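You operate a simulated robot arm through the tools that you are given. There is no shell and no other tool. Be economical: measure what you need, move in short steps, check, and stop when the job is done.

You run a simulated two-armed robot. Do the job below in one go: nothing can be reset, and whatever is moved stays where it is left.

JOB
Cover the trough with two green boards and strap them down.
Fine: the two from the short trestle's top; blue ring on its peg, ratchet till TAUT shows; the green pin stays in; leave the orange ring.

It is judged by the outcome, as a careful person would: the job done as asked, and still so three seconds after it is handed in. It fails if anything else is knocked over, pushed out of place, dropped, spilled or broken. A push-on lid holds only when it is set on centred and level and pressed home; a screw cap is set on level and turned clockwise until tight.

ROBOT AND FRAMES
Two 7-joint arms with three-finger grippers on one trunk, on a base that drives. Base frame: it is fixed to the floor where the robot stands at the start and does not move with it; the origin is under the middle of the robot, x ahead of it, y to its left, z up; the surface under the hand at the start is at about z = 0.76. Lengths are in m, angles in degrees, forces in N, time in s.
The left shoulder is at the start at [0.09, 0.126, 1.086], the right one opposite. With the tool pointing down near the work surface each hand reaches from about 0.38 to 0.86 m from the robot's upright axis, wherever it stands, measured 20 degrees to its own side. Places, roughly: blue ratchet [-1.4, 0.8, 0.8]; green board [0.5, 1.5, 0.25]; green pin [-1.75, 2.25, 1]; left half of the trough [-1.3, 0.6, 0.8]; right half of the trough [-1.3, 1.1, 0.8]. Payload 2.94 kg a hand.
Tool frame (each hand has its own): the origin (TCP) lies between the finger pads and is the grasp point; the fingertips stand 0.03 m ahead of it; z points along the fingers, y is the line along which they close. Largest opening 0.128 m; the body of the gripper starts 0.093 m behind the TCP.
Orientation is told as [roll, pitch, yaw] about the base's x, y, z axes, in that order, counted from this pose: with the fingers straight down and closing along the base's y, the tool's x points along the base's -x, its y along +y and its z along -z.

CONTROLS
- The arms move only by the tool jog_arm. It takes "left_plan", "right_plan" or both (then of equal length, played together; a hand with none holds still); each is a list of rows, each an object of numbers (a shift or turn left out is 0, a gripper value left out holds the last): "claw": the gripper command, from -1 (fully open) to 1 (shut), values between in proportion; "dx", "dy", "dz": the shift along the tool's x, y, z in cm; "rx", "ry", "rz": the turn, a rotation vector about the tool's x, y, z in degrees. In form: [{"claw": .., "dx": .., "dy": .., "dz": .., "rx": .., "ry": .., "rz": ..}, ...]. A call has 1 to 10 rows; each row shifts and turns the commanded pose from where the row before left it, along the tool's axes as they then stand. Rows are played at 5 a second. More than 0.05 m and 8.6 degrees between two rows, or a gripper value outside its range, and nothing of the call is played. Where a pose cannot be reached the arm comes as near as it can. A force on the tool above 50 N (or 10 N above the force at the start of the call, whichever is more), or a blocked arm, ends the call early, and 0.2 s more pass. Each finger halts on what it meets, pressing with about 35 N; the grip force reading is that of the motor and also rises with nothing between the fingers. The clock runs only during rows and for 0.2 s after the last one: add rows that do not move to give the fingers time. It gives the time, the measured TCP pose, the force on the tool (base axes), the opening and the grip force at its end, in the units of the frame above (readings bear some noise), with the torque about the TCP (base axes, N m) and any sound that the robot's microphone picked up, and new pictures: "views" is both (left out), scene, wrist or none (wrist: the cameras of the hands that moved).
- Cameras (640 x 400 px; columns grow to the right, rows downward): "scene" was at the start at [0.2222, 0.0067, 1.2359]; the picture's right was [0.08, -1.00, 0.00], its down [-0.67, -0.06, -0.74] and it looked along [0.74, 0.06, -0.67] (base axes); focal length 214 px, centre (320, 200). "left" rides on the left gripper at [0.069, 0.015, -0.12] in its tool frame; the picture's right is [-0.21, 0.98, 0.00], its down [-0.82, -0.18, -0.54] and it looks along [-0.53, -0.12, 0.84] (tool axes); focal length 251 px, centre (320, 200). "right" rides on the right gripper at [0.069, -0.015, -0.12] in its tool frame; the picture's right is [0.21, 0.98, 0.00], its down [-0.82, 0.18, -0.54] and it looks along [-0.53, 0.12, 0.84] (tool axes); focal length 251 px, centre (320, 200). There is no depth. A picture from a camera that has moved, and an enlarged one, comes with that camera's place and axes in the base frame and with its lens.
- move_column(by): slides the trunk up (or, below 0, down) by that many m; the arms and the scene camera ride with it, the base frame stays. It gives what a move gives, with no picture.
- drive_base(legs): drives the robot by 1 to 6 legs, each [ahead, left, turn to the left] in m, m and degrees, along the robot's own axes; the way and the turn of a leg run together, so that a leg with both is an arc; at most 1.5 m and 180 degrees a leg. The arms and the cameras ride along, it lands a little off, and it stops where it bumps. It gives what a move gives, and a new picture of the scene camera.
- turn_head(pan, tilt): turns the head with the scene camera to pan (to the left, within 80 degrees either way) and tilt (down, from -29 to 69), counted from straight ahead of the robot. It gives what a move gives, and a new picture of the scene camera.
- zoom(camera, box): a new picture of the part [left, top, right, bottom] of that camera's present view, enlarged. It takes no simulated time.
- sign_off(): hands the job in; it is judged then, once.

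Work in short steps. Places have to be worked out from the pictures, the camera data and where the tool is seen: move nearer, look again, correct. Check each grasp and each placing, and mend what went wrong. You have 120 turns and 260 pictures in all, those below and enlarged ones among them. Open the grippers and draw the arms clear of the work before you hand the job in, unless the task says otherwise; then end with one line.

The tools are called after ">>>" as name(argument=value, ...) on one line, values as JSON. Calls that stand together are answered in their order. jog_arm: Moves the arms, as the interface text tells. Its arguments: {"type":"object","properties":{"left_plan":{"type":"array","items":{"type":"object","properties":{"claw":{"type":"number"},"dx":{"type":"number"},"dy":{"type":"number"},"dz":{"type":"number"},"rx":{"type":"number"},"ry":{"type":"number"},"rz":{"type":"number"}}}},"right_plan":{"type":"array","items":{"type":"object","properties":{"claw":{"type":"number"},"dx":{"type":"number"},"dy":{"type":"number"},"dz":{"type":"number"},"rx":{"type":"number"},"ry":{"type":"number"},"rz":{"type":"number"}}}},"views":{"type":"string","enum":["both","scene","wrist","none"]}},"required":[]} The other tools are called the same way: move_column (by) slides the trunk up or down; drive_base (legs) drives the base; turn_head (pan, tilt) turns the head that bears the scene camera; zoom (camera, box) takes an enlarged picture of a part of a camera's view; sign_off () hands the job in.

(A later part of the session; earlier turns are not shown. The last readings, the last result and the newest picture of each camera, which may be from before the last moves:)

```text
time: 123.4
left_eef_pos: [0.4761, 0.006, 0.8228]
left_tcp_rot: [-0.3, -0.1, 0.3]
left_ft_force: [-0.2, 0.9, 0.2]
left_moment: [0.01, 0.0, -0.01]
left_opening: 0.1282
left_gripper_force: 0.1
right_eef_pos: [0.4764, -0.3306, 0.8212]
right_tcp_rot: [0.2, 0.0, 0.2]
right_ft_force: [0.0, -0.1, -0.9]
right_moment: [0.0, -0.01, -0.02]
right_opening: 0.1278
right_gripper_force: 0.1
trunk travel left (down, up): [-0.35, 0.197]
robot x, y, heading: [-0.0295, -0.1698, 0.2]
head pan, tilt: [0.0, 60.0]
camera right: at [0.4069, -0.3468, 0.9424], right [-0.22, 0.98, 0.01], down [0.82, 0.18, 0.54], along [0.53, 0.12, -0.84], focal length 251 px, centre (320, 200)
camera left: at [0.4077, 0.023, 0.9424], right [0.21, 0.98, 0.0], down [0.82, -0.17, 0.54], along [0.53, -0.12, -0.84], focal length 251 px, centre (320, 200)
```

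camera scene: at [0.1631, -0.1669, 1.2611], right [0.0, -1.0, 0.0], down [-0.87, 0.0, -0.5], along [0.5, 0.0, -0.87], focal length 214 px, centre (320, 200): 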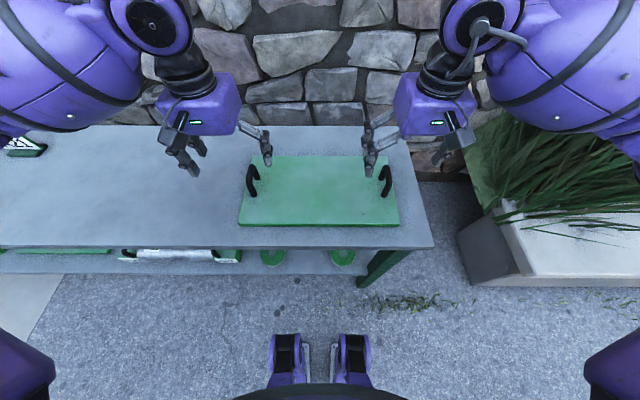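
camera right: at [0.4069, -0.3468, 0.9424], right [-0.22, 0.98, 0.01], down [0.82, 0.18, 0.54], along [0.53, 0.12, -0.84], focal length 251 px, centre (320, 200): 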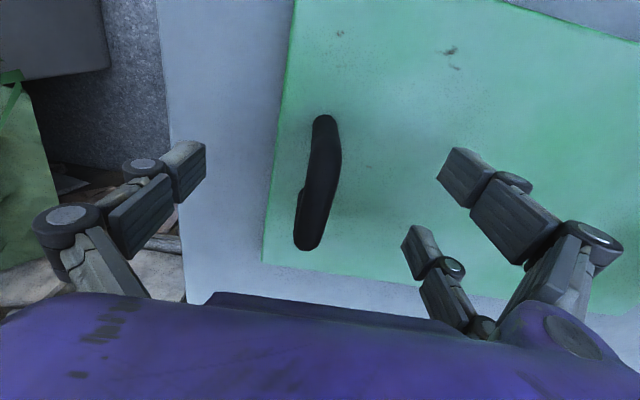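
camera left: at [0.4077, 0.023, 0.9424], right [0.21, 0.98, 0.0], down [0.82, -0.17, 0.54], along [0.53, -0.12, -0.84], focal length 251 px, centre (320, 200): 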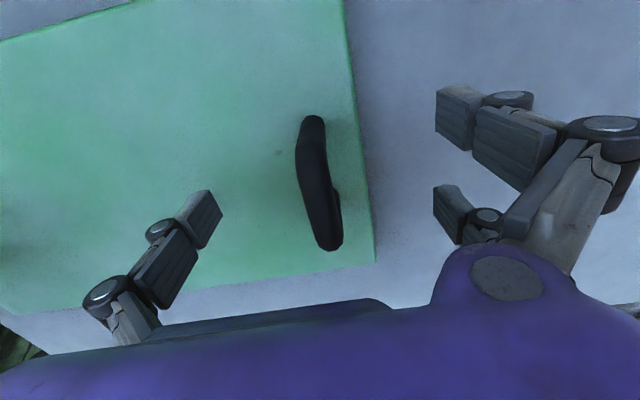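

Both bars are centred. Close, then lift gently.

>>> jog_arm(left_plan=[{"claw": 1}, {}, {}, {}, {}], right_plan=[{"claw": 1}, {}, {}, {}, {}], views="none")

>>> jog_arm(left_plan=[{"dz": -1, "dy": 0.15}, {"dz": -1}, {"dz": -2}, {"dz": -2}, {"dz": -2}, {"dz": -2}, {"dz": -2}, {"dz": -2}, {"dz": -2}, {"dz": -2}], right_plan=[{"dz": -1, "dy": -0.15}, {"dz": -1}, {"dz": -2}, {"dz": -2}, {"dz": -2}, {"dz": -2}, {"dz": -2}, {"dz": -2}, {"dz": -2}, {"dz": -2}], views="scene")

```text
time: 124.6
left_eef_pos: [0.477, 0.0085, 0.8224]
left_tcp_rot: [-0.1, 0.0, 0.2]
left_ft_force: [-1.4, 9.8, -0.1]
left_moment: [0.92, -0.57, -0.42]
left_opening: 0.0149
left_gripper_force: 34.6
right_eef_pos: [0.4758, -0.3323, 0.8225]
right_tcp_rot: [0.3, 0.0, 0.0]
right_ft_force: [2.5, -7.5, 0.3]
right_moment: [1.1, -0.14, 0.0]
right_opening: 0.015
right_gripper_force: 35.2
trunk travel left (down, up): [-0.35, 0.197]
robot x, y, heading: [-0.0313, -0.1705, 0.2]
head pan, tilt: [0.0, 60.0]
```

```text
time: 126.8
left_eef_pos: [0.4762, 0.0074, 1.0021]
left_tcp_rot: [-0.2, -0.2, 0.2]
left_ft_force: [-2.3, -23.7, -11.8]
left_moment: [1.16, -0.02, -0.41]
left_opening: 0.015
left_gripper_force: 34.9
right_eef_pos: [0.4778, -0.332, 1.0025]
right_tcp_rot: [0.5, -0.1, 0.2]
right_ft_force: [2.2, 24.1, 2.2]
right_moment: [1.51, 0.01, -0.12]
right_opening: 0.0143
right_gripper_force: 34.9
trunk travel left (down, up): [-0.35, 0.197]
robot x, y, heading: [-0.0287, -0.1658, 0.0]
head pan, tilt: [0.0, 60.0]
camera scene: at [0.163, -0.1669, 1.2611], right [0.0, -1.0, 0.0], down [-0.87, 0.0, -0.5], along [0.5, 0.0, -0.87], focal length 214 px, centre (320, 200)
```

scene: 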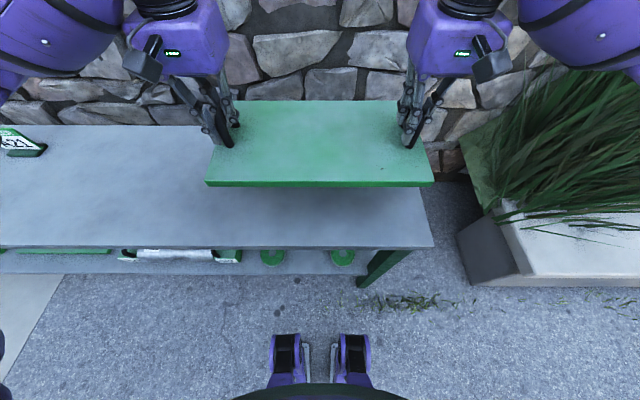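

The second board is lifted. I relax the side load, raise the trunk and carry it to the trough's right half.

>>> jog_arm(left_plan=[{"dy": -0.12}, {}], right_plan=[{"dy": 0.12}, {}], views="none")

>>> move_column(by=0.15)

>>> drive_base(legs=[[-0.38, 0, 0], [0, 0, 180], [0, -1.2, 0]])

```text
time: 127.4
left_eef_pos: [0.4761, 0.0077, 1.0014]
left_tcp_rot: [0.0, 0.1, 0.3]
left_ft_force: [-0.5, -16.3, -14.0]
left_moment: [1.24, -0.13, -0.5]
left_opening: 0.0149
left_gripper_force: 35.1
right_eef_pos: [0.477, -0.3329, 1.0027]
right_tcp_rot: [0.3, 0.0, 0.3]
right_ft_force: [0.9, 15.8, 2.5]
right_moment: [1.52, 0.17, 0.03]
right_opening: 0.0149
right_gripper_force: 35.5
trunk travel left (down, up): [-0.35, 0.197]
robot x, y, heading: [-0.0339, -0.1675, 0.4]
head pan, tilt: [0.0, 60.0]
```

```text
time: 129.2
left_eef_pos: [0.4762, 0.0081, 1.1507]
left_tcp_rot: [-0.2, 0.1, 0.3]
left_ft_force: [-1.4, -16.6, -13.3]
left_moment: [1.25, 0.12, -0.24]
left_opening: 0.0149
left_gripper_force: 34.8
right_eef_pos: [0.4779, -0.3329, 1.152]
right_tcp_rot: [0.4, 0.0, 0.2]
right_ft_force: [1.2, 16.7, 3.0]
right_moment: [1.49, -0.07, 0.11]
right_opening: 0.0144
right_gripper_force: 35.1
trunk travel left (down, up): [-0.5, 0.047]
robot x, y, heading: [-0.0308, -0.1675, 0.0]
head pan, tilt: [0.0, 60.0]
```

```text
time: 149.4
left_eef_pos: [-0.9423, 0.8511, 1.1516]
left_tcp_rot: [-0.2, 0.0, -178.7]
left_ft_force: [-0.7, 16.6, -13.1]
left_moment: [-1.19, -0.1, -0.25]
left_opening: 0.0149
left_gripper_force: 34.9
right_eef_pos: [-0.9495, 1.1926, 1.1519]
right_tcp_rot: [0.5, 0.0, -178.7]
right_ft_force: [0.4, -17.7, 2.7]
right_moment: [-1.47, 0.01, 0.11]
right_opening: 0.0145
right_gripper_force: 34.7
trunk travel left (down, up): [-0.5, 0.047]
robot x, y, heading: [-0.4369, 1.0368, -178.5]
head pan, tilt: [0.0, 60.0]
camera scene: at [-0.5593, 1.0341, 1.4273], right [-0.02, 1.0, 0.0], down [0.87, 0.02, -0.5], along [-0.5, -0.01, -0.87], focal length 214 px, centre (320, 200)
```

scene: 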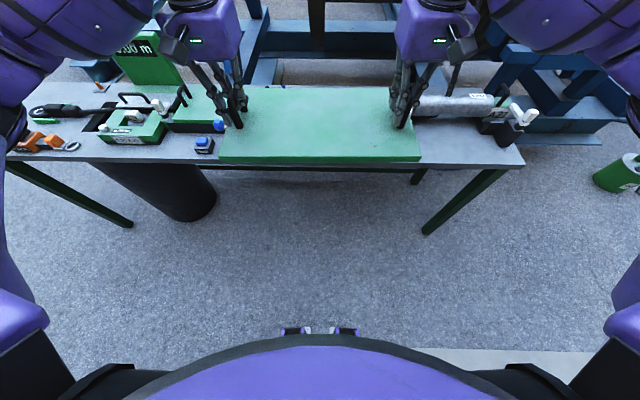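

I correct the heading by −1.5° and advance to the table.

>>> drive_base(legs=[[0.36, 0.0, -1.4]])

>>> zoom(camera="scene", box=[160, 90, 480, 290])

```text
time: 151.7
left_eef_pos: [-1.3107, 0.8613, 1.1525]
left_tcp_rot: [-0.2, 0.0, 179.9]
left_ft_force: [0.9, 2.6, -12.6]
left_moment: [-1.32, -0.41, -0.1]
left_opening: 0.0151
left_gripper_force: 34.5
right_eef_pos: [-1.3089, 1.2012, 1.1523]
right_tcp_rot: [0.5, -0.1, 179.8]
right_ft_force: [-0.1, -2.8, 3.9]
right_moment: [-1.44, 0.38, -0.06]
right_opening: 0.0144
right_gripper_force: 34.8
trunk travel left (down, up): [-0.5, 0.047]
robot x, y, heading: [-0.8044, 1.0345, 180.1]
head pan, tilt: [0.0, 60.0]
camera scene: at [-0.9225, 1.0336, 1.4274], right [0.0, 1.0, 0.0], down [0.87, 0.0, -0.5], along [-0.5, 0.0, -0.87], focal length 214 px, centre (320, 200)
```

scene: 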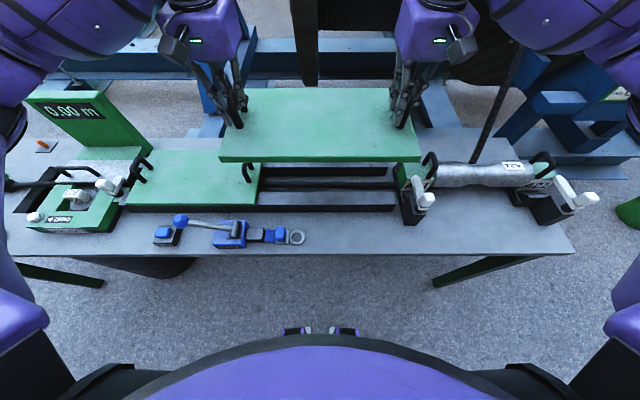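

```text
2.00 times, centred on (320, 190) of scene
camera zoom: at [-0.9225, 1.0336, 1.4274], right [0.0, 1.0, 0.0], down [0.87, 0.0, -0.5], along [-0.5, 0.0, -0.87], focal length 429 px, centre (320, 220)
```

zoom: 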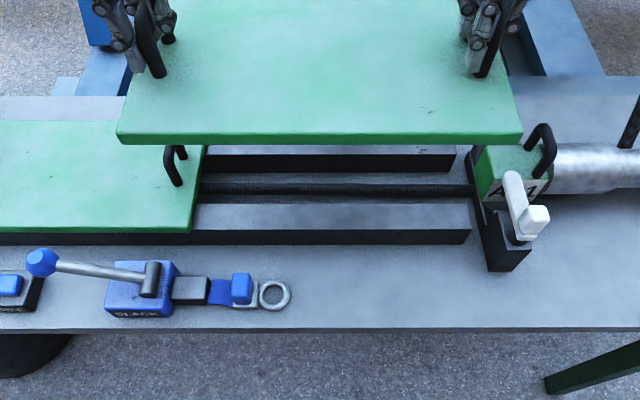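

First board's edge is at y≈0.841, trough's right end at 1.274; the held board should go to hand centre (-1.352, 1.044), leaving a ~3 mm joint. Shift, lower the trunk, then come down to 1.5 cm above.

>>> jog_arm(left_plan=[{"dx": -1.5, "dy": -0.5}, {"dx": -1.5, "dy": -0.5}, {"dx": -1.1, "dy": -0.3}, {}], right_plan=[{"dx": -1.5, "dy": -0.5}, {"dx": -1.5, "dy": -0.5}, {"dx": -1.3, "dy": -0.3}, {}], views="none")

>>> move_column(by=-0.15)

>>> jog_arm(left_plan=[{"dz": 2}, {"dz": 2}, {"dz": 2}, {"dz": 1.5}, {"dz": 1}, {}], right_plan=[{"dz": 2}, {"dz": 2}, {"dz": 2}, {"dz": 1.5}, {"dz": 1}, {}], views="both")

>>> zoom(camera="scene", box=[200, 110, 440, 260])

```text
time: 152.7
left_eef_pos: [-1.3509, 0.8744, 1.1524]
left_tcp_rot: [-0.2, 0.0, 180.0]
left_ft_force: [-4.6, -1.7, -13.9]
left_moment: [-1.48, -0.77, 0.83]
left_opening: 0.0148
left_gripper_force: 35.4
right_eef_pos: [-1.352, 1.2129, 1.1533]
right_tcp_rot: [0.5, -0.1, 179.9]
right_ft_force: [5.5, 1.6, 4.7]
right_moment: [-1.59, 0.72, 0.77]
right_opening: 0.0141
right_gripper_force: 34.8
trunk travel left (down, up): [-0.5, 0.047]
robot x, y, heading: [-0.8032, 1.0349, 179.8]
head pan, tilt: [0.0, 60.0]
```

```text
time: 154.5
left_eef_pos: [-1.3517, 0.8753, 1.0017]
left_tcp_rot: [-0.2, -0.1, 179.9]
left_ft_force: [-4.2, 1.0, -12.6]
left_moment: [-1.38, 0.15, 0.6]
left_opening: 0.0147
left_gripper_force: 35.3
right_eef_pos: [-1.3513, 1.2151, 1.0031]
right_tcp_rot: [0.5, -0.1, 179.8]
right_ft_force: [3.2, -1.0, 3.2]
right_moment: [-1.37, -0.17, 0.74]
right_opening: 0.0143
right_gripper_force: 35.0
trunk travel left (down, up): [-0.35, 0.197]
robot x, y, heading: [-0.8054, 1.0334, 179.8]
head pan, tilt: [0.0, 60.0]
```

```text
time: 155.9
left_eef_pos: [-1.3526, 0.8744, 0.9167]
left_tcp_rot: [-0.2, 0.0, 179.9]
left_ft_force: [-5.3, -3.0, -13.1]
left_moment: [-1.33, -0.24, 0.9]
left_opening: 0.0148
left_gripper_force: 35.0
right_eef_pos: [-1.3519, 1.2141, 0.9176]
right_tcp_rot: [0.4, 0.0, 179.8]
right_ft_force: [5.8, 3.6, 3.1]
right_moment: [-1.37, 0.18, 0.93]
right_opening: 0.0141
right_gripper_force: 35.1
trunk travel left (down, up): [-0.35, 0.197]
robot x, y, heading: [-0.7991, 1.0338, 179.6]
head pan, tilt: [0.0, 60.0]
camera scene: at [-0.9908, 1.0338, 1.261], right [0.0, 1.0, 0.0], down [0.87, 0.0, -0.5], along [-0.5, 0.0, -0.87], focal length 214 px, centre (320, 200)
camera right: at [-1.2835, 1.2304, 1.0373], right [0.21, -0.98, 0.01], down [-0.82, -0.17, 0.54], along [-0.53, -0.12, -0.84], focal length 251 px, centre (320, 200)
camera left: at [-1.2813, 0.8596, 1.0367], right [-0.22, -0.98, 0.0], down [-0.82, 0.18, 0.54], along [-0.53, 0.12, -0.84], focal length 251 px, centre (320, 200)
```

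scene: 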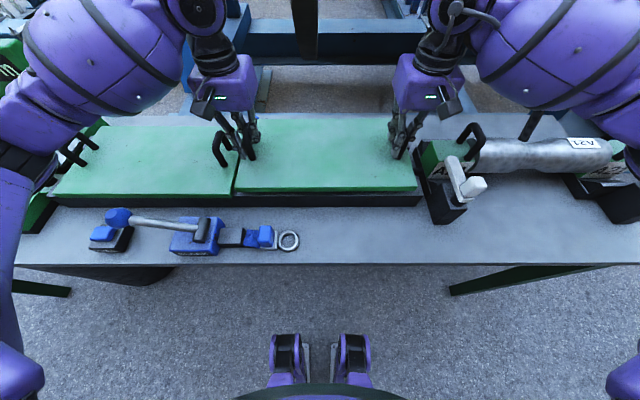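
right: 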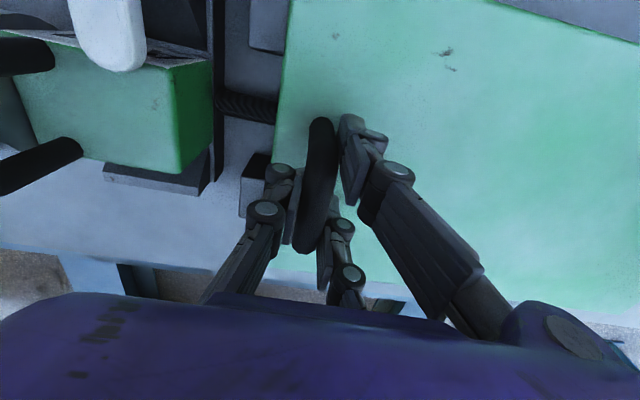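
left: 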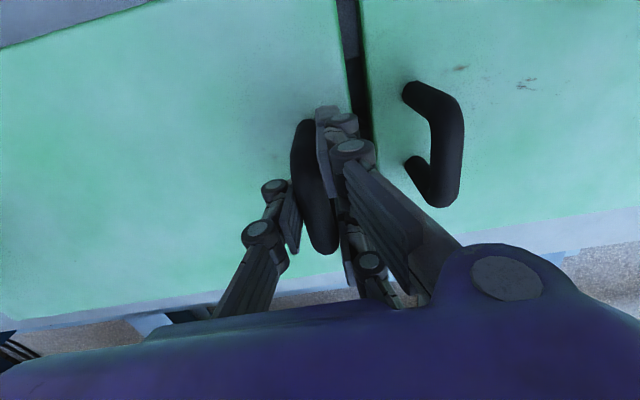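

```text
2.67 times, centred on (320, 185) of scene
camera zoom: at [-0.9908, 1.0338, 1.261], right [0.0, 1.0, 0.0], down [0.87, 0.0, -0.5], along [-0.5, 0.0, -0.87], focal length 572 px, centre (320, 240)
```

zoom: 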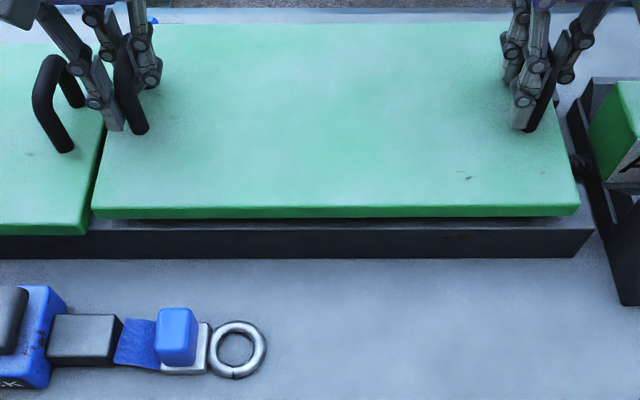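

Gap to the first board is ≈9 mm; I shift 5 mm toward it and lower in small steps.

>>> jog_arm(left_plan=[{"dz": 0.4, "dy": 0.25}, {"dz": 0.4, "dy": 0.25}, {"dz": 0.3}, {"dz": 0.2}, {"dz": 0.2}, {"dz": 0.15}, {"dz": 0.1}, {"dz": 0.1}, {}], right_plan=[{"dz": 0.4, "dy": 0.25}, {"dz": 0.4, "dy": 0.25}, {"dz": 0.3}, {"dz": 0.2}, {"dz": 0.2}, {"dz": 0.15}, {"dz": 0.1}, {"dz": 0.1}, {}], views="both")

>>> zoom(camera="scene", box=[200, 110, 440, 260])

```text
time: 157.9
left_eef_pos: [-1.3515, 0.8687, 0.8985]
left_tcp_rot: [-0.1, 0.0, 179.9]
left_ft_force: [-3.1, -12.8, -11.6]
left_moment: [-1.41, 0.08, 0.52]
left_opening: 0.0148
left_gripper_force: 35.3
right_eef_pos: [-1.3527, 1.2092, 0.8999]
right_tcp_rot: [0.4, 0.0, 179.8]
right_ft_force: [3.9, 12.8, 2.3]
right_moment: [-1.25, -0.17, 0.68]
right_opening: 0.0144
right_gripper_force: 34.9
trunk travel left (down, up): [-0.35, 0.197]
robot x, y, heading: [-0.8005, 1.0347, 180.0]
head pan, tilt: [0.0, 60.0]
camera scene: at [-0.9909, 1.0338, 1.261], right [0.0, 1.0, 0.0], down [0.87, 0.0, -0.5], along [-0.5, 0.0, -0.87], focal length 214 px, centre (320, 200)
camera right: at [-1.283, 1.2252, 1.0193], right [0.21, -0.98, 0.01], down [-0.82, -0.17, 0.54], along [-0.53, -0.12, -0.84], focal length 251 px, centre (320, 200)
camera left: at [-1.2816, 0.8547, 1.0184], right [-0.22, -0.98, 0.0], down [-0.82, 0.18, 0.54], along [-0.53, 0.12, -0.84], focal length 251 px, centre (320, 200)
```

scene: 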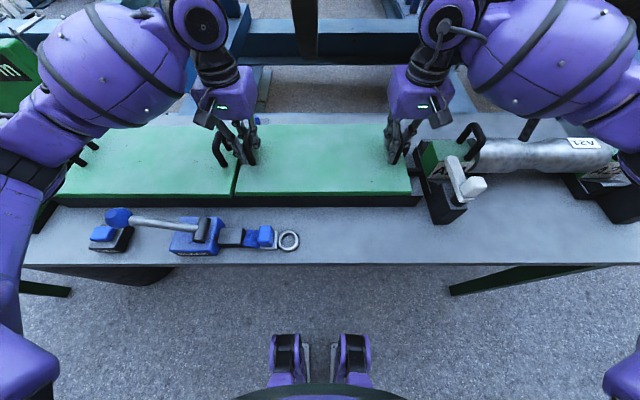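
right: 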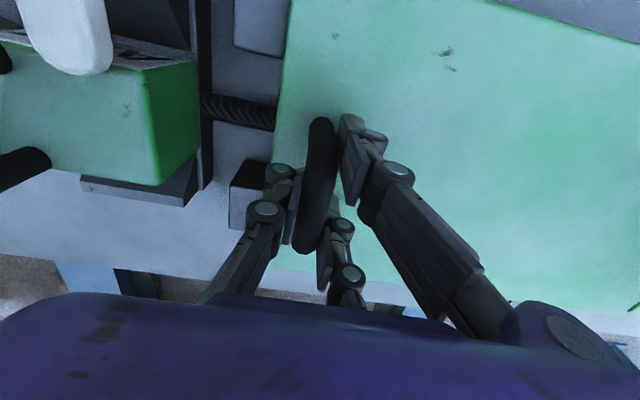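
left: 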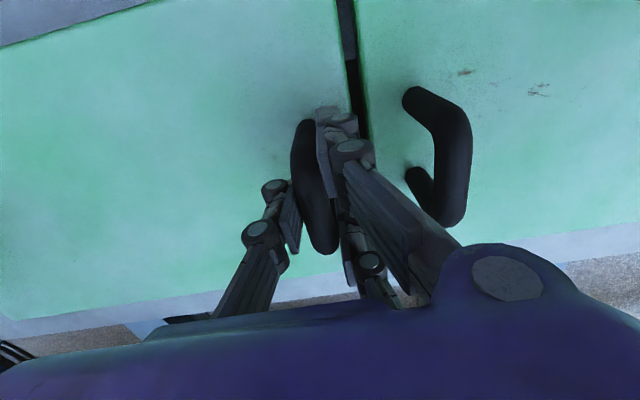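

```text
2.67 times, centred on (320, 185) of scene
camera zoom: at [-0.9909, 1.0338, 1.261], right [0.0, 1.0, 0.0], down [0.87, 0.0, -0.5], along [-0.5, 0.0, -0.87], focal length 572 px, centre (320, 240)
```

zoom: 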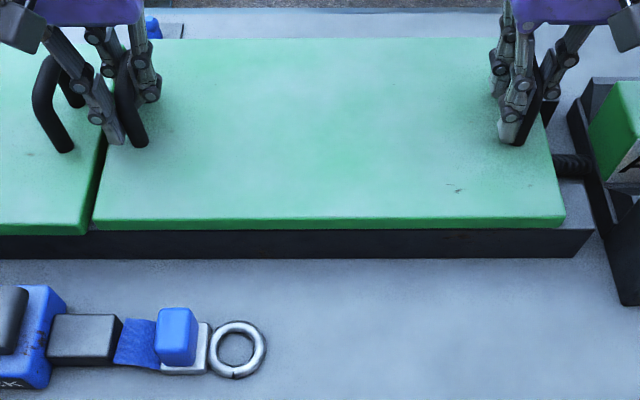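

Still a couple of mm above the walls, gap ~6 mm. Small trim toward the first board, then down to contact.

>>> jog_arm(left_plan=[{"dy": 0.3, "dx": 0.2}, {"dz": 0.1}, {"dz": 0.1}, {"dz": 0.1}, {"dz": 0.1}, {}], right_plan=[{"dy": 0.3, "dx": 0.2}, {"dz": 0.1}, {"dz": 0.1}, {"dz": 0.1}, {"dz": 0.1}, {}], views="none")

>>> zoom(camera="scene", box=[200, 110, 440, 260])

```text
time: 159.3
left_eef_pos: [-1.3505, 0.8667, 0.8961]
left_tcp_rot: [-0.2, -0.4, 180.0]
left_ft_force: [-8.8, -18.3, 15.5]
left_moment: [-1.47, -1.62, 0.61]
left_opening: 0.0153
left_gripper_force: 34.9
right_eef_pos: [-1.349, 1.2067, 0.8961]
right_tcp_rot: [0.4, -0.1, 179.7]
right_ft_force: [1.3, 16.1, 10.2]
right_moment: [-1.17, -1.45, 0.78]
right_opening: 0.0149
right_gripper_force: 35.2
trunk travel left (down, up): [-0.35, 0.197]
robot x, y, heading: [-0.8001, 1.0306, 179.8]
head pan, tilt: [0.0, 60.0]
```

```text
2.67 times, centred on (320, 185) of scene
camera zoom: at [-0.9896, 1.034, 1.2614], right [0.0, 1.0, 0.0], down [0.87, 0.0, -0.5], along [-0.5, 0.0, -0.87], focal length 572 px, centre (320, 240)
```

zoom: 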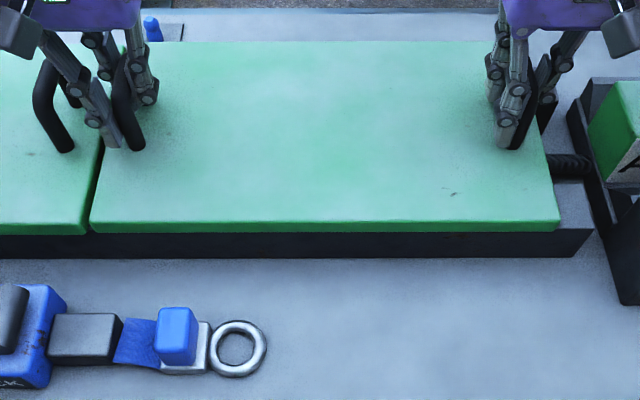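

Board is resting (upward load on both hands) with a joint of only a few mm and level with the first. I release part way and raise.

>>> jog_arm(left_plan=[{"claw": 0.4}, {}, {}], right_plan=[{"claw": 0.4}, {}, {}], views="none")

>>> jog_arm(left_plan=[{"dz": -1}, {"dz": -2}, {"dz": -3}, {"dz": -3}, {"dz": -3}, {"dz": -3}, {"dz": -3}], right_plan=[{"dz": -1}, {"dz": -2}, {"dz": -3}, {"dz": -3}, {"dz": -3}, {"dz": -3}, {"dz": -3}], views="both")

>>> zoom(camera="scene", box=[120, 100, 440, 300])

```text
time: 160.1
left_eef_pos: [-1.3488, 0.8678, 0.8944]
left_tcp_rot: [-0.2, 0.0, 179.7]
left_ft_force: [0.0, -0.8, -0.2]
left_moment: [0.0, 0.01, 0.04]
left_opening: 0.0387
left_gripper_force: 0.1
right_eef_pos: [-1.3506, 1.2048, 0.8958]
right_tcp_rot: [0.5, -0.1, 179.8]
right_ft_force: [0.2, 0.4, 0.1]
right_moment: [-0.01, -0.03, -0.02]
right_opening: 0.0388
right_gripper_force: 0.0
trunk travel left (down, up): [-0.35, 0.197]
robot x, y, heading: [-0.803, 1.0339, 180.0]
head pan, tilt: [0.0, 60.0]
```

```text
time: 161.7
left_eef_pos: [-1.3485, 0.8654, 1.0762]
left_tcp_rot: [-0.2, -0.1, 179.8]
left_ft_force: [-0.2, 0.3, -0.1]
left_moment: [-0.02, 0.05, 0.01]
left_opening: 0.0384
left_gripper_force: 0.0
right_eef_pos: [-1.3483, 1.208, 1.0759]
right_tcp_rot: [0.5, -0.1, 179.8]
right_ft_force: [-0.5, 0.3, -0.4]
right_moment: [0.04, 0.03, 0.01]
right_opening: 0.0385
right_gripper_force: 0.1
trunk travel left (down, up): [-0.35, 0.197]
robot x, y, heading: [-0.803, 1.0306, 179.7]
head pan, tilt: [0.0, 60.0]
camera scene: at [-0.989, 1.0338, 1.2613], right [0.0, 1.0, 0.0], down [0.87, 0.0, -0.5], along [-0.5, 0.0, -0.87], focal length 214 px, centre (320, 200)
camera right: at [-1.2794, 1.224, 1.196], right [0.21, -0.98, 0.01], down [-0.82, -0.17, 0.54], along [-0.53, -0.12, -0.84], focal length 251 px, centre (320, 200)
camera left: at [-1.2775, 0.8514, 1.1959], right [-0.22, -0.98, 0.0], down [-0.82, 0.18, 0.54], along [-0.53, 0.12, -0.84], focal length 251 px, centre (320, 200)
```

scene: 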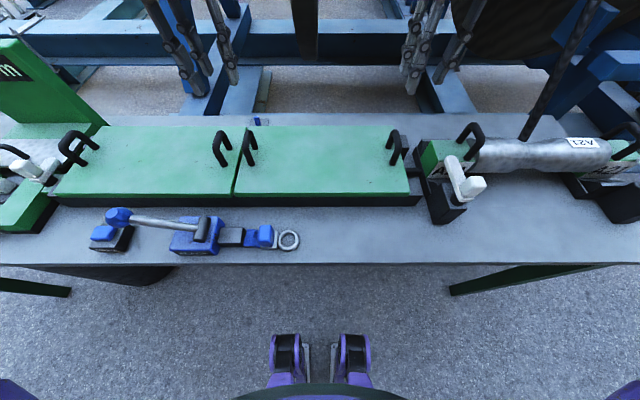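
right: 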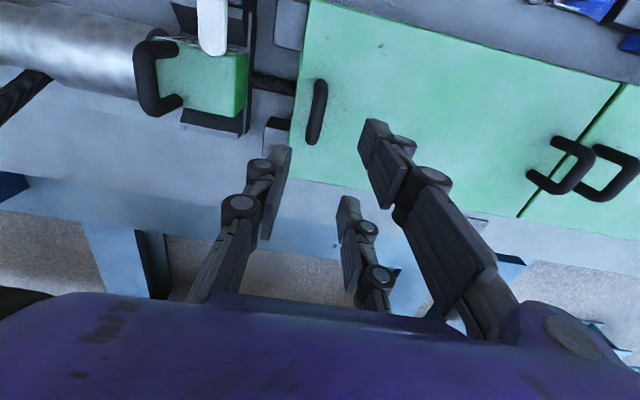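
left: 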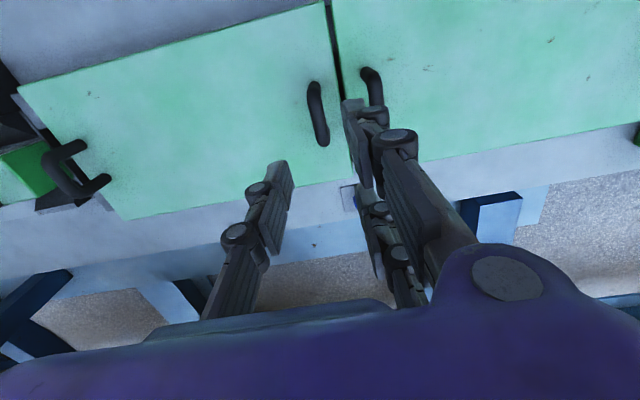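

```text
2.00 times, centred on (280, 200) of scene
camera zoom: at [-0.989, 1.0338, 1.2613], right [0.0, 1.0, 0.0], down [0.87, 0.0, -0.5], along [-0.5, 0.0, -0.87], focal length 429 px, centre (400, 200)
```

zoom: 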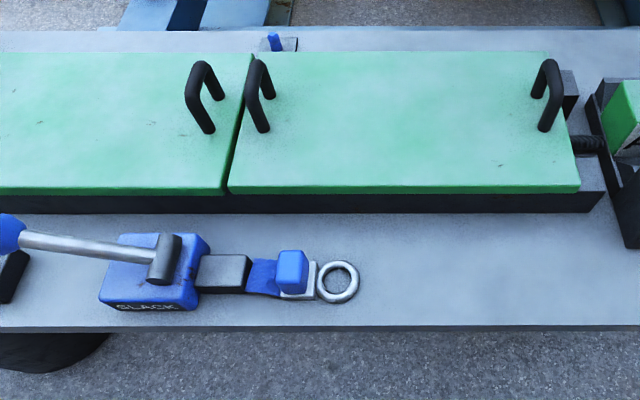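

Both boards lie flush and butt at y≈0.842, in line with the peg (≈[-1.53, 0.838]). Next the strap: the blue block on the ring plate is at ≈(-1.16, 0.914). I reposition the base so that the right hand reaches both the block and the peg.

>>> drive_base(legs=[[-0.065, 0.34, 0]])

>>> jog_arm(left_plan=[{"dx": 2}, {"dx": 2}, {"dx": 2}, {"dx": 2}, {"dx": 2}, {"dz": -2}, {"dz": -2}, {"dz": -2}, {"dz": -2}, {}], right_plan=[{"dx": 2.5, "rz": 8.2, "claw": -0.2}, {"dy": 2, "rz": 8.2}, {"dy": 2, "rz": 8.2}, {"dy": 2, "rz": 8.2}, {"rz": 8.2}, {"rz": 8.2}, {"rz": 8.2}, {"rz": 8.2}, {"rz": 8.2}, {"rz": 8.2}], views="both")

```text
time: 165.2
left_eef_pos: [-1.2833, 0.5272, 1.0743]
left_tcp_rot: [-0.2, -0.1, 180.0]
left_ft_force: [0.4, 0.2, -0.3]
left_moment: [0.01, -0.01, 0.0]
left_opening: 0.0384
left_gripper_force: 0.1
right_eef_pos: [-1.2858, 0.8705, 1.0758]
right_tcp_rot: [0.6, -0.2, 179.8]
right_ft_force: [-0.4, -0.6, 0.3]
right_moment: [0.04, 0.01, -0.02]
right_opening: 0.0383
right_gripper_force: 0.0
trunk travel left (down, up): [-0.35, 0.197]
robot x, y, heading: [-0.7387, 0.6918, 179.9]
head pan, tilt: [0.0, 60.0]
camera scene: at [-0.9254, 0.6957, 1.2611], right [0.0, 1.0, 0.0], down [0.87, 0.0, -0.5], along [-0.5, 0.0, -0.87], focal length 214 px, centre (320, 200)
```

scene: 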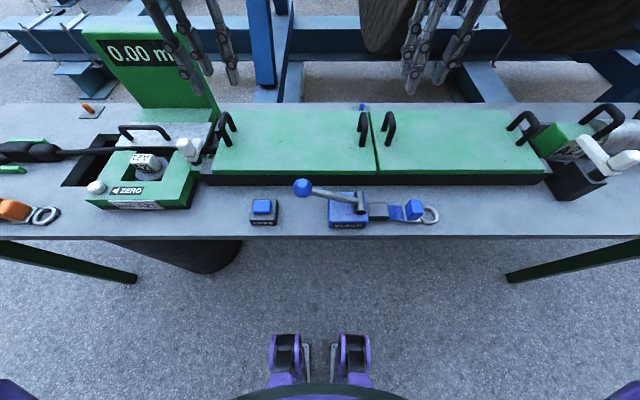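

```text
time: 167.4
left_eef_pos: [-1.1846, 0.5276, 1.1555]
left_tcp_rot: [-0.2, 0.1, 179.9]
left_ft_force: [0.1, -0.4, -0.4]
left_moment: [-0.03, -0.04, -0.05]
left_opening: 0.0381
left_gripper_force: 0.0
right_eef_pos: [-1.2779, 0.8113, 1.0759]
right_tcp_rot: [0.1, 0.4, 97.7]
right_ft_force: [0.4, -0.6, -0.2]
right_moment: [0.0, -0.03, -0.01]
right_opening: 0.0768
right_gripper_force: 0.1
trunk travel left (down, up): [-0.35, 0.197]
robot x, y, heading: [-0.7382, 0.6946, 179.8]
head pan, tilt: [0.0, 60.0]
camera scene: at [-0.9257, 0.6956, 1.2611], right [0.0, 1.0, 0.0], down [0.87, 0.0, -0.5], along [-0.5, 0.0, -0.87], focal length 214 px, centre (320, 200)
camera right: at [-1.2529, 0.7472, 1.1963], right [-0.94, -0.34, 0.0], down [-0.29, 0.79, 0.53], along [-0.19, 0.5, -0.84], focal length 251 px, centre (320, 200)
camera left: at [-1.1134, 0.5123, 1.2754], right [-0.22, -0.98, 0.0], down [-0.82, 0.18, 0.54], along [-0.53, 0.12, -0.84], focal length 251 px, centre (320, 200)
```

scene: 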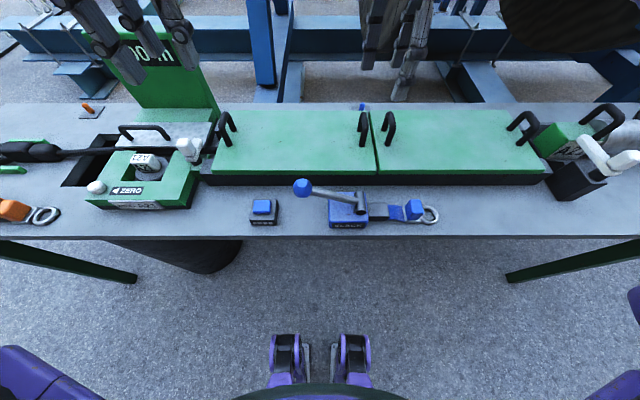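
right: 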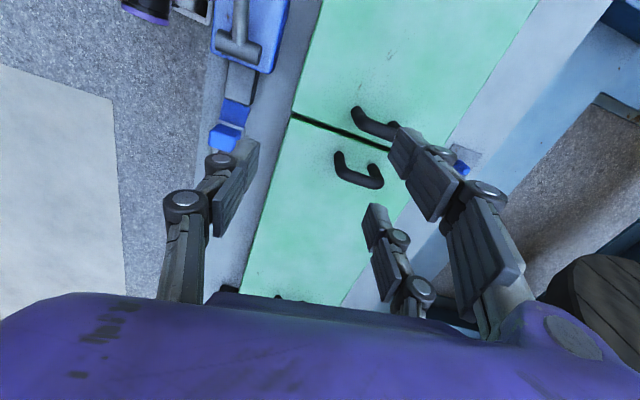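
left: 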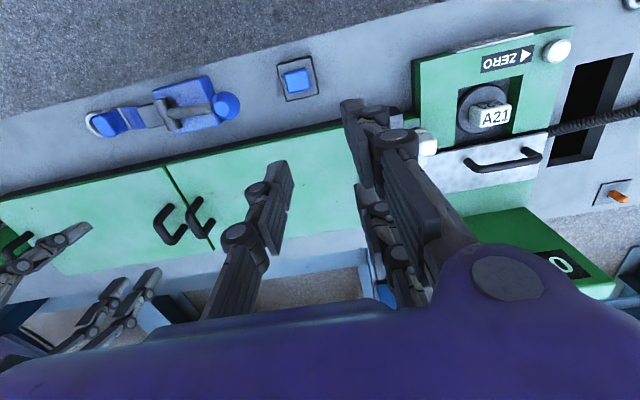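

The right hand can turn. I finish the turn to yaw 90 (closing along x) and move above the blue block.

>>> jog_arm(right_plan=[{"rz": 7.7, "dy": -1.5}, {"dy": -2.5, "dx": -2.5}, {"dy": -2.5, "dx": -2.5}, {"dy": -2.5, "dx": -2.5}, {"dy": -2.5, "dx": -2.5}, {"dz": 3}, {"dz": 3}, {"dz": 3}, {}], views="both")

>>> zoom(camera="scene", box=[320, 120, 480, 220])

```text
time: 169.4
left_eef_pos: [-1.1825, 0.5272, 1.1554]
left_tcp_rot: [-0.1, -0.1, 179.9]
left_ft_force: [-1.6, 0.1, -0.3]
left_moment: [0.02, 0.02, -0.03]
left_opening: 0.0385
left_gripper_force: 0.1
right_eef_pos: [-1.1633, 0.9136, 0.9843]
right_tcp_rot: [0.1, 0.3, 90.1]
right_ft_force: [-0.1, 0.7, -0.3]
right_moment: [-0.03, -0.02, -0.03]
right_opening: 0.0766
right_gripper_force: 0.1
trunk travel left (down, up): [-0.35, 0.197]
robot x, y, heading: [-0.7348, 0.6965, 179.9]
head pan, tilt: [0.0, 60.0]
camera scene: at [-0.9254, 0.6956, 1.2612], right [0.0, 1.0, 0.0], down [0.87, 0.0, -0.5], along [-0.5, 0.0, -0.87], focal length 214 px, centre (320, 200)
camera right: at [-1.1473, 0.846, 1.1047], right [-0.98, -0.22, 0.0], down [-0.18, 0.83, 0.53], along [-0.12, 0.52, -0.84], focal length 251 px, centre (320, 200)
```

scene: 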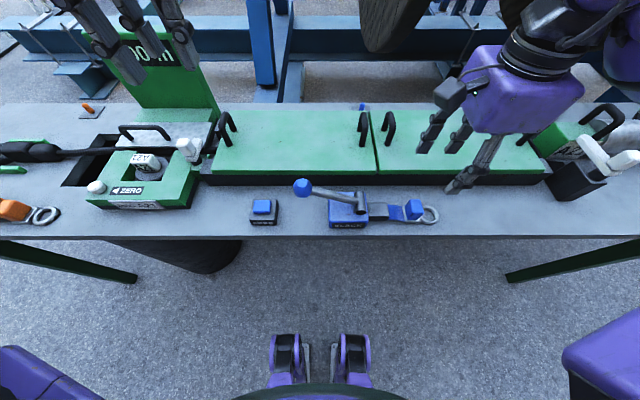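
right: 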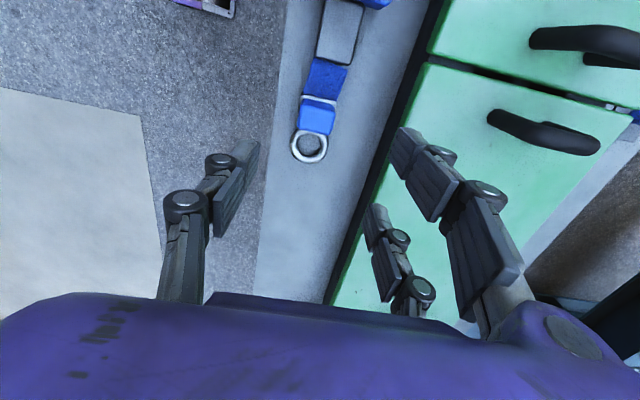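

```text
4.00 times, centred on (400, 170) of scene
camera zoom: at [-0.9254, 0.6956, 1.2612], right [0.0, 1.0, 0.0], down [0.87, 0.0, -0.5], along [-0.5, 0.0, -0.87], focal length 858 px, centre (0, 320)
```

zoom: 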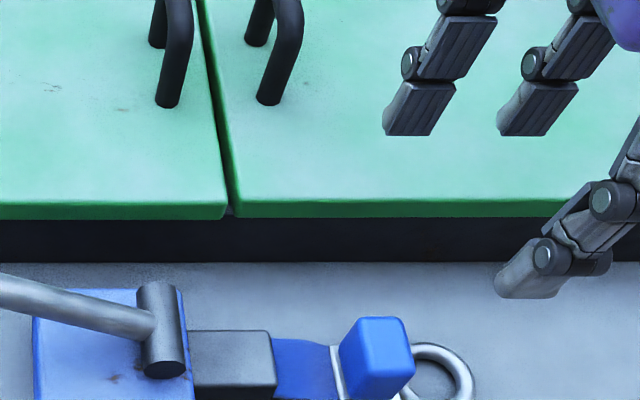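

The block is at (-1.162, 0.915), right under the hand. I descend to TCP z≈0.830.

>>> jog_arm(right_plan=[{"dz": 3, "dx": -0.2}, {"dz": 3}, {"dz": 3}, {"dz": 3}, {"dz": 2}, {"dz": 1.4}, {}], views="both")

>>> zoom(camera="scene", box=[340, 150, 500, 250])

```text
time: 171.0
left_eef_pos: [-1.1832, 0.5275, 1.1558]
left_tcp_rot: [-0.2, -0.1, 179.9]
left_ft_force: [0.0, -1.4, -1.1]
left_moment: [-0.01, 0.0, -0.05]
left_opening: 0.0386
left_gripper_force: 0.1
right_eef_pos: [-1.1627, 0.9138, 0.8298]
right_tcp_rot: [0.1, 0.4, 90.2]
right_ft_force: [-0.2, -0.1, -0.9]
right_moment: [0.01, 0.03, -0.02]
right_opening: 0.0767
right_gripper_force: 0.1
trunk travel left (down, up): [-0.35, 0.197]
robot x, y, heading: [-0.7404, 0.6963, 179.8]
head pan, tilt: [0.0, 60.0]
camera scene: at [-0.9254, 0.6957, 1.2611], right [0.0, 1.0, 0.0], down [0.87, 0.0, -0.5], along [-0.5, 0.0, -0.87], focal length 214 px, centre (320, 200)
camera right: at [-1.1472, 0.8466, 0.9506], right [-0.98, -0.22, 0.0], down [-0.18, 0.83, 0.53], along [-0.12, 0.52, -0.85], focal length 251 px, centre (320, 200)
```

scene: 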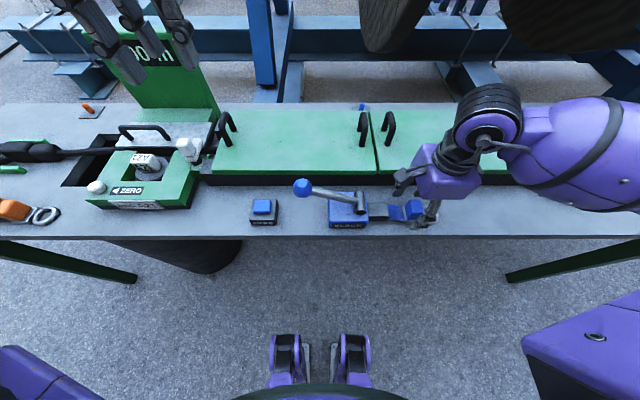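
right: 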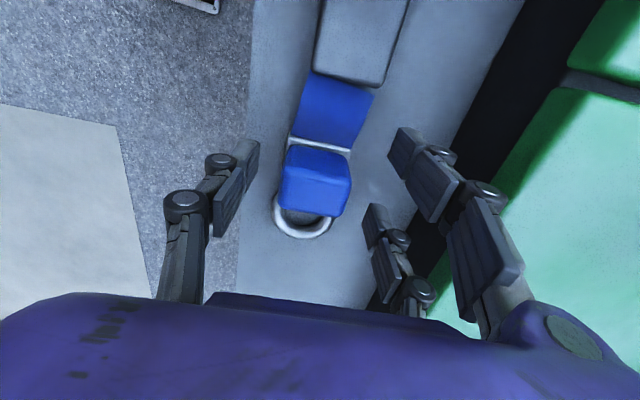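

```text
4.00 times, centred on (420, 200) of scene
camera zoom: at [-0.9254, 0.6957, 1.2611], right [0.0, 1.0, 0.0], down [0.87, 0.0, -0.5], along [-0.5, 0.0, -0.87], focal length 858 px, centre (-80, 200)
```

zoom: 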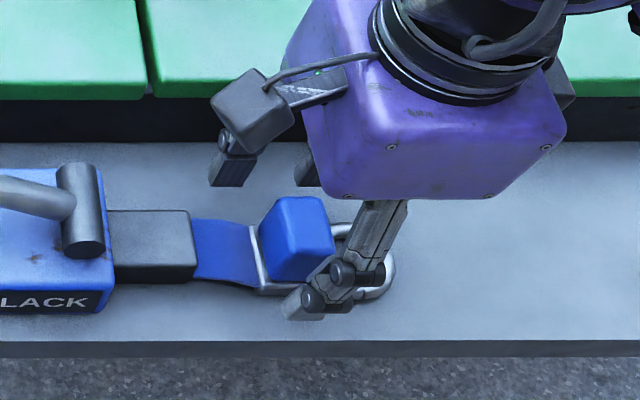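

The block sits between the fingers; I close and check.

>>> jog_arm(right_plan=[{"claw": 1}, {}, {}, {}, {}], views="wrist")

```text
time: 172.2
left_eef_pos: [-1.1839, 0.5278, 1.1551]
left_tcp_rot: [-0.2, -0.1, 179.9]
left_ft_force: [0.9, -0.2, 1.0]
left_moment: [0.0, 0.0, 0.02]
left_opening: 0.0384
left_gripper_force: 0.0
right_eef_pos: [-1.163, 0.9139, 0.8297]
right_tcp_rot: [0.2, 0.5, 90.1]
right_ft_force: [0.5, -0.8, 0.4]
right_moment: [0.01, -0.01, 0.0]
right_opening: 0.0
right_gripper_force: 3.3
trunk travel left (down, up): [-0.35, 0.197]
robot x, y, heading: [-0.7359, 0.6954, 180.0]
head pan, tilt: [0.0, 60.0]
camera right: at [-1.1474, 0.8468, 0.9508], right [-0.98, -0.22, 0.0], down [-0.18, 0.83, 0.53], along [-0.12, 0.52, -0.85], focal length 251 px, centre (320, 200)
```

right: 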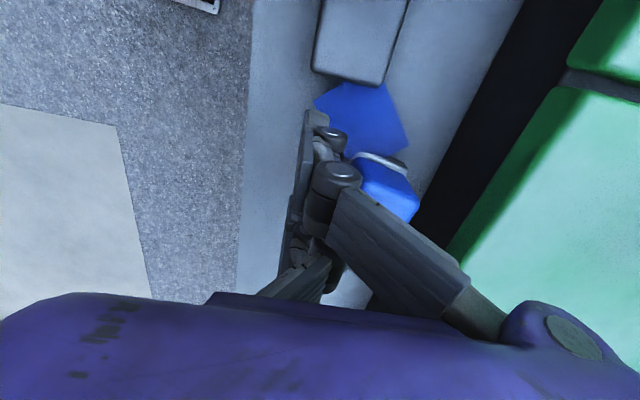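

The fingers closed on nothing; the block slid aside toward the boards. I open, rise and look again.

>>> jog_arm(right_plan=[{"dz": -1}, {"dz": -3}, {"dz": -3, "claw": -0.2}, {"dz": -3}, {}], views="wrist")

>>> zoom(camera="scene", box=[320, 150, 480, 250])

>>> zoom(camera="right", box=[240, 0, 480, 150])

```text
time: 173.4
left_eef_pos: [-1.1835, 0.5276, 1.1554]
left_tcp_rot: [-0.2, -0.2, 179.9]
left_ft_force: [0.3, 0.3, -0.3]
left_moment: [0.02, -0.01, 0.0]
left_opening: 0.0384
left_gripper_force: 0.0
right_eef_pos: [-1.162, 0.9148, 0.9315]
right_tcp_rot: [0.0, 0.4, 90.1]
right_ft_force: [-0.4, 0.0, 0.3]
right_moment: [-0.04, 0.01, -0.01]
right_opening: 0.0772
right_gripper_force: 0.2
trunk travel left (down, up): [-0.35, 0.197]
robot x, y, heading: [-0.74, 0.6948, 179.8]
head pan, tilt: [0.0, 60.0]
camera right: at [-1.1465, 0.8477, 1.0507], right [-0.98, -0.22, 0.0], down [-0.18, 0.83, 0.53], along [-0.12, 0.52, -0.85], focal length 251 px, centre (320, 200)
```

right: 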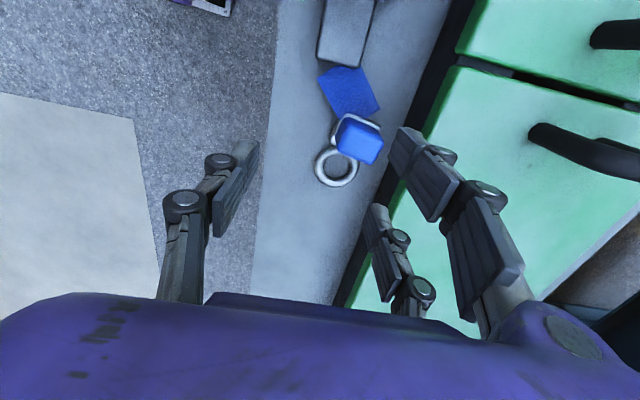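

```text
4.00 times, centred on (400, 200) of scene
camera zoom: at [-0.9255, 0.6959, 1.2611], right [0.0, 1.0, 0.0], down [0.87, 0.0, -0.5], along [-0.5, 0.0, -0.87], focal length 858 px, centre (0, 200)
```

zoom: 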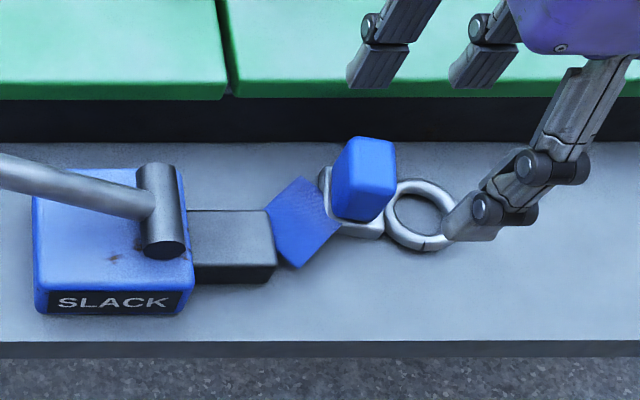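

```text
2.67 times, centred on (360, 75) of right
camera zoom: at [-1.1465, 0.8477, 1.0507], right [-0.98, -0.22, 0.0], down [-0.18, 0.83, 0.53], along [-0.12, 0.52, -0.85], focal length 670 px, centre (213, 533)
```

zoom: 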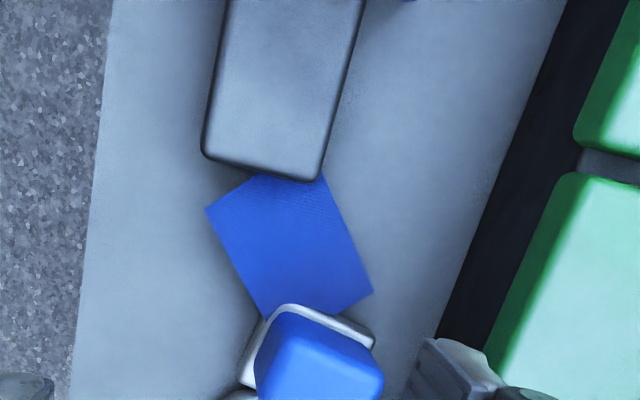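

The block now sits at ≈(-1.193, 0.912), centre z≈0.81, turned ~8°. My fingertips probably only caught its rounded top, so I re-aim with a smaller opening and will go ~1 cm lower.

>>> jog_arm(right_plan=[{"dy": 3.0, "dx": 0.3, "claw": 0.06}, {"rz": 7.5}, {"dz": 3}, {"dz": 3}, {"dz": 2}, {}], views="wrist")

>>> zoom(camera="scene", box=[340, 150, 500, 250])

```text
time: 174.8
left_eef_pos: [-1.1838, 0.5285, 1.1559]
left_tcp_rot: [-0.2, -0.1, 180.0]
left_ft_force: [0.1, -0.7, 0.2]
left_moment: [-0.03, 0.0, -0.01]
left_opening: 0.0382
left_gripper_force: 0.1
right_eef_pos: [-1.1922, 0.9111, 0.8502]
right_tcp_rot: [0.0, 0.5, 82.6]
right_ft_force: [0.0, 0.2, 0.3]
right_moment: [-0.04, 0.01, 0.0]
right_opening: 0.0603
right_gripper_force: 0.0
trunk travel left (down, up): [-0.35, 0.197]
robot x, y, heading: [-0.7381, 0.6953, 179.9]
head pan, tilt: [0.0, 60.0]
camera right: at [-1.1864, 0.8427, 0.9713], right [-1.0, -0.09, 0.0], down [-0.07, 0.84, 0.53], along [-0.05, 0.53, -0.85], focal length 251 px, centre (320, 200)
```

right: 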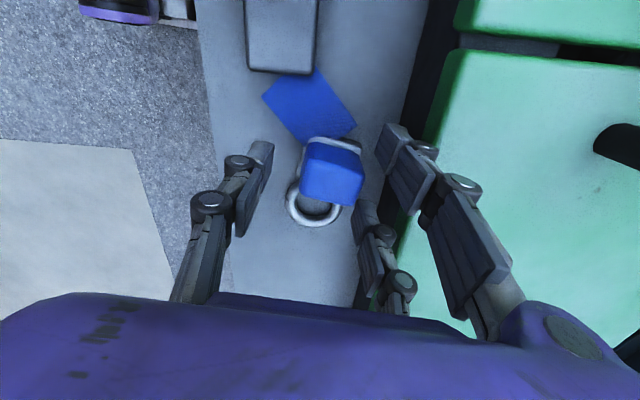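

```text
4.00 times, centred on (420, 200) of scene
camera zoom: at [-0.9254, 0.6957, 1.2611], right [0.0, 1.0, 0.0], down [0.87, 0.0, -0.5], along [-0.5, 0.0, -0.87], focal length 858 px, centre (-80, 200)
```

zoom: 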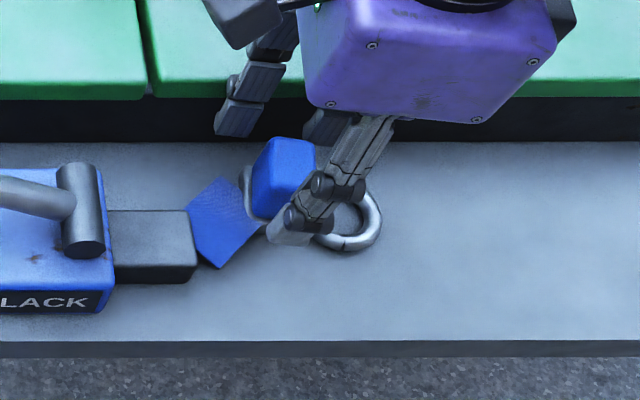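

The block is between the fingers, about 8 mm toward the boards; I trim 3 mm and descend carefully to ≈0.817.

>>> jog_arm(right_plan=[{"dy": 0.3, "dz": 1}, {"dz": 1}, {"dz": 0.5}, {"dz": 0.3}, {"dz": 0.3}, {"dz": 0.2}, {}], views="wrist")

>>> zoom(camera="scene", box=[340, 150, 500, 250])

```text
time: 176.4
left_eef_pos: [-1.1839, 0.5263, 1.1545]
left_tcp_rot: [-0.2, 0.0, 179.8]
left_ft_force: [0.3, -0.2, -0.4]
left_moment: [0.0, 0.01, 0.01]
left_opening: 0.0386
left_gripper_force: 0.2
right_eef_pos: [-1.1948, 0.9107, 0.8182]
right_tcp_rot: [-0.1, 0.5, 82.6]
right_ft_force: [1.2, 0.2, 0.8]
right_moment: [0.02, 0.02, -0.03]
right_opening: 0.0598
right_gripper_force: 0.1
trunk travel left (down, up): [-0.35, 0.197]
robot x, y, heading: [-0.7353, 0.6939, 180.0]
head pan, tilt: [0.0, 60.0]
camera right: at [-1.1894, 0.8428, 0.9385], right [-1.0, -0.09, 0.0], down [-0.07, 0.84, 0.53], along [-0.05, 0.53, -0.85], focal length 251 px, centre (320, 200)
```

right: 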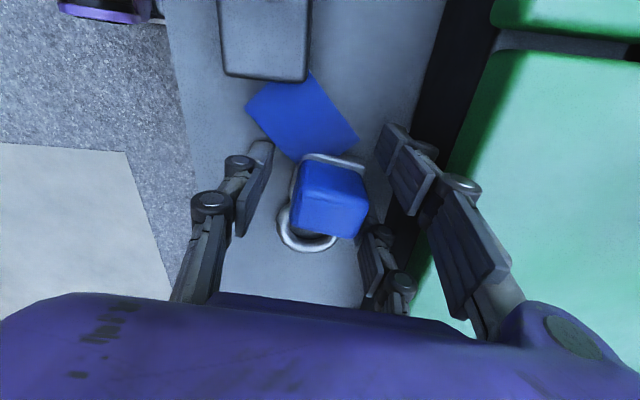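

```text
4.00 times, centred on (420, 200) of scene
camera zoom: at [-0.9254, 0.6958, 1.2611], right [0.0, 1.0, 0.0], down [0.87, 0.0, -0.5], along [-0.5, 0.0, -0.87], focal length 858 px, centre (-80, 200)
```

zoom: 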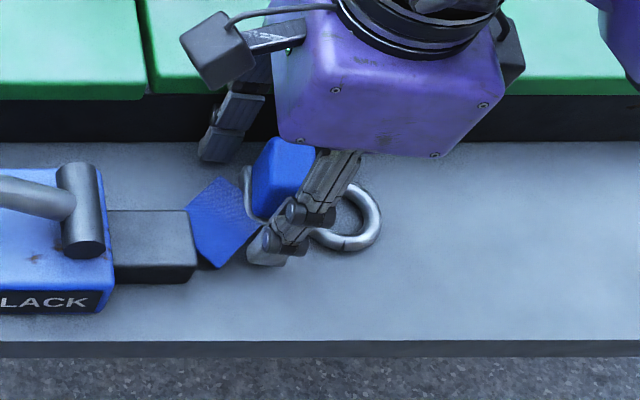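

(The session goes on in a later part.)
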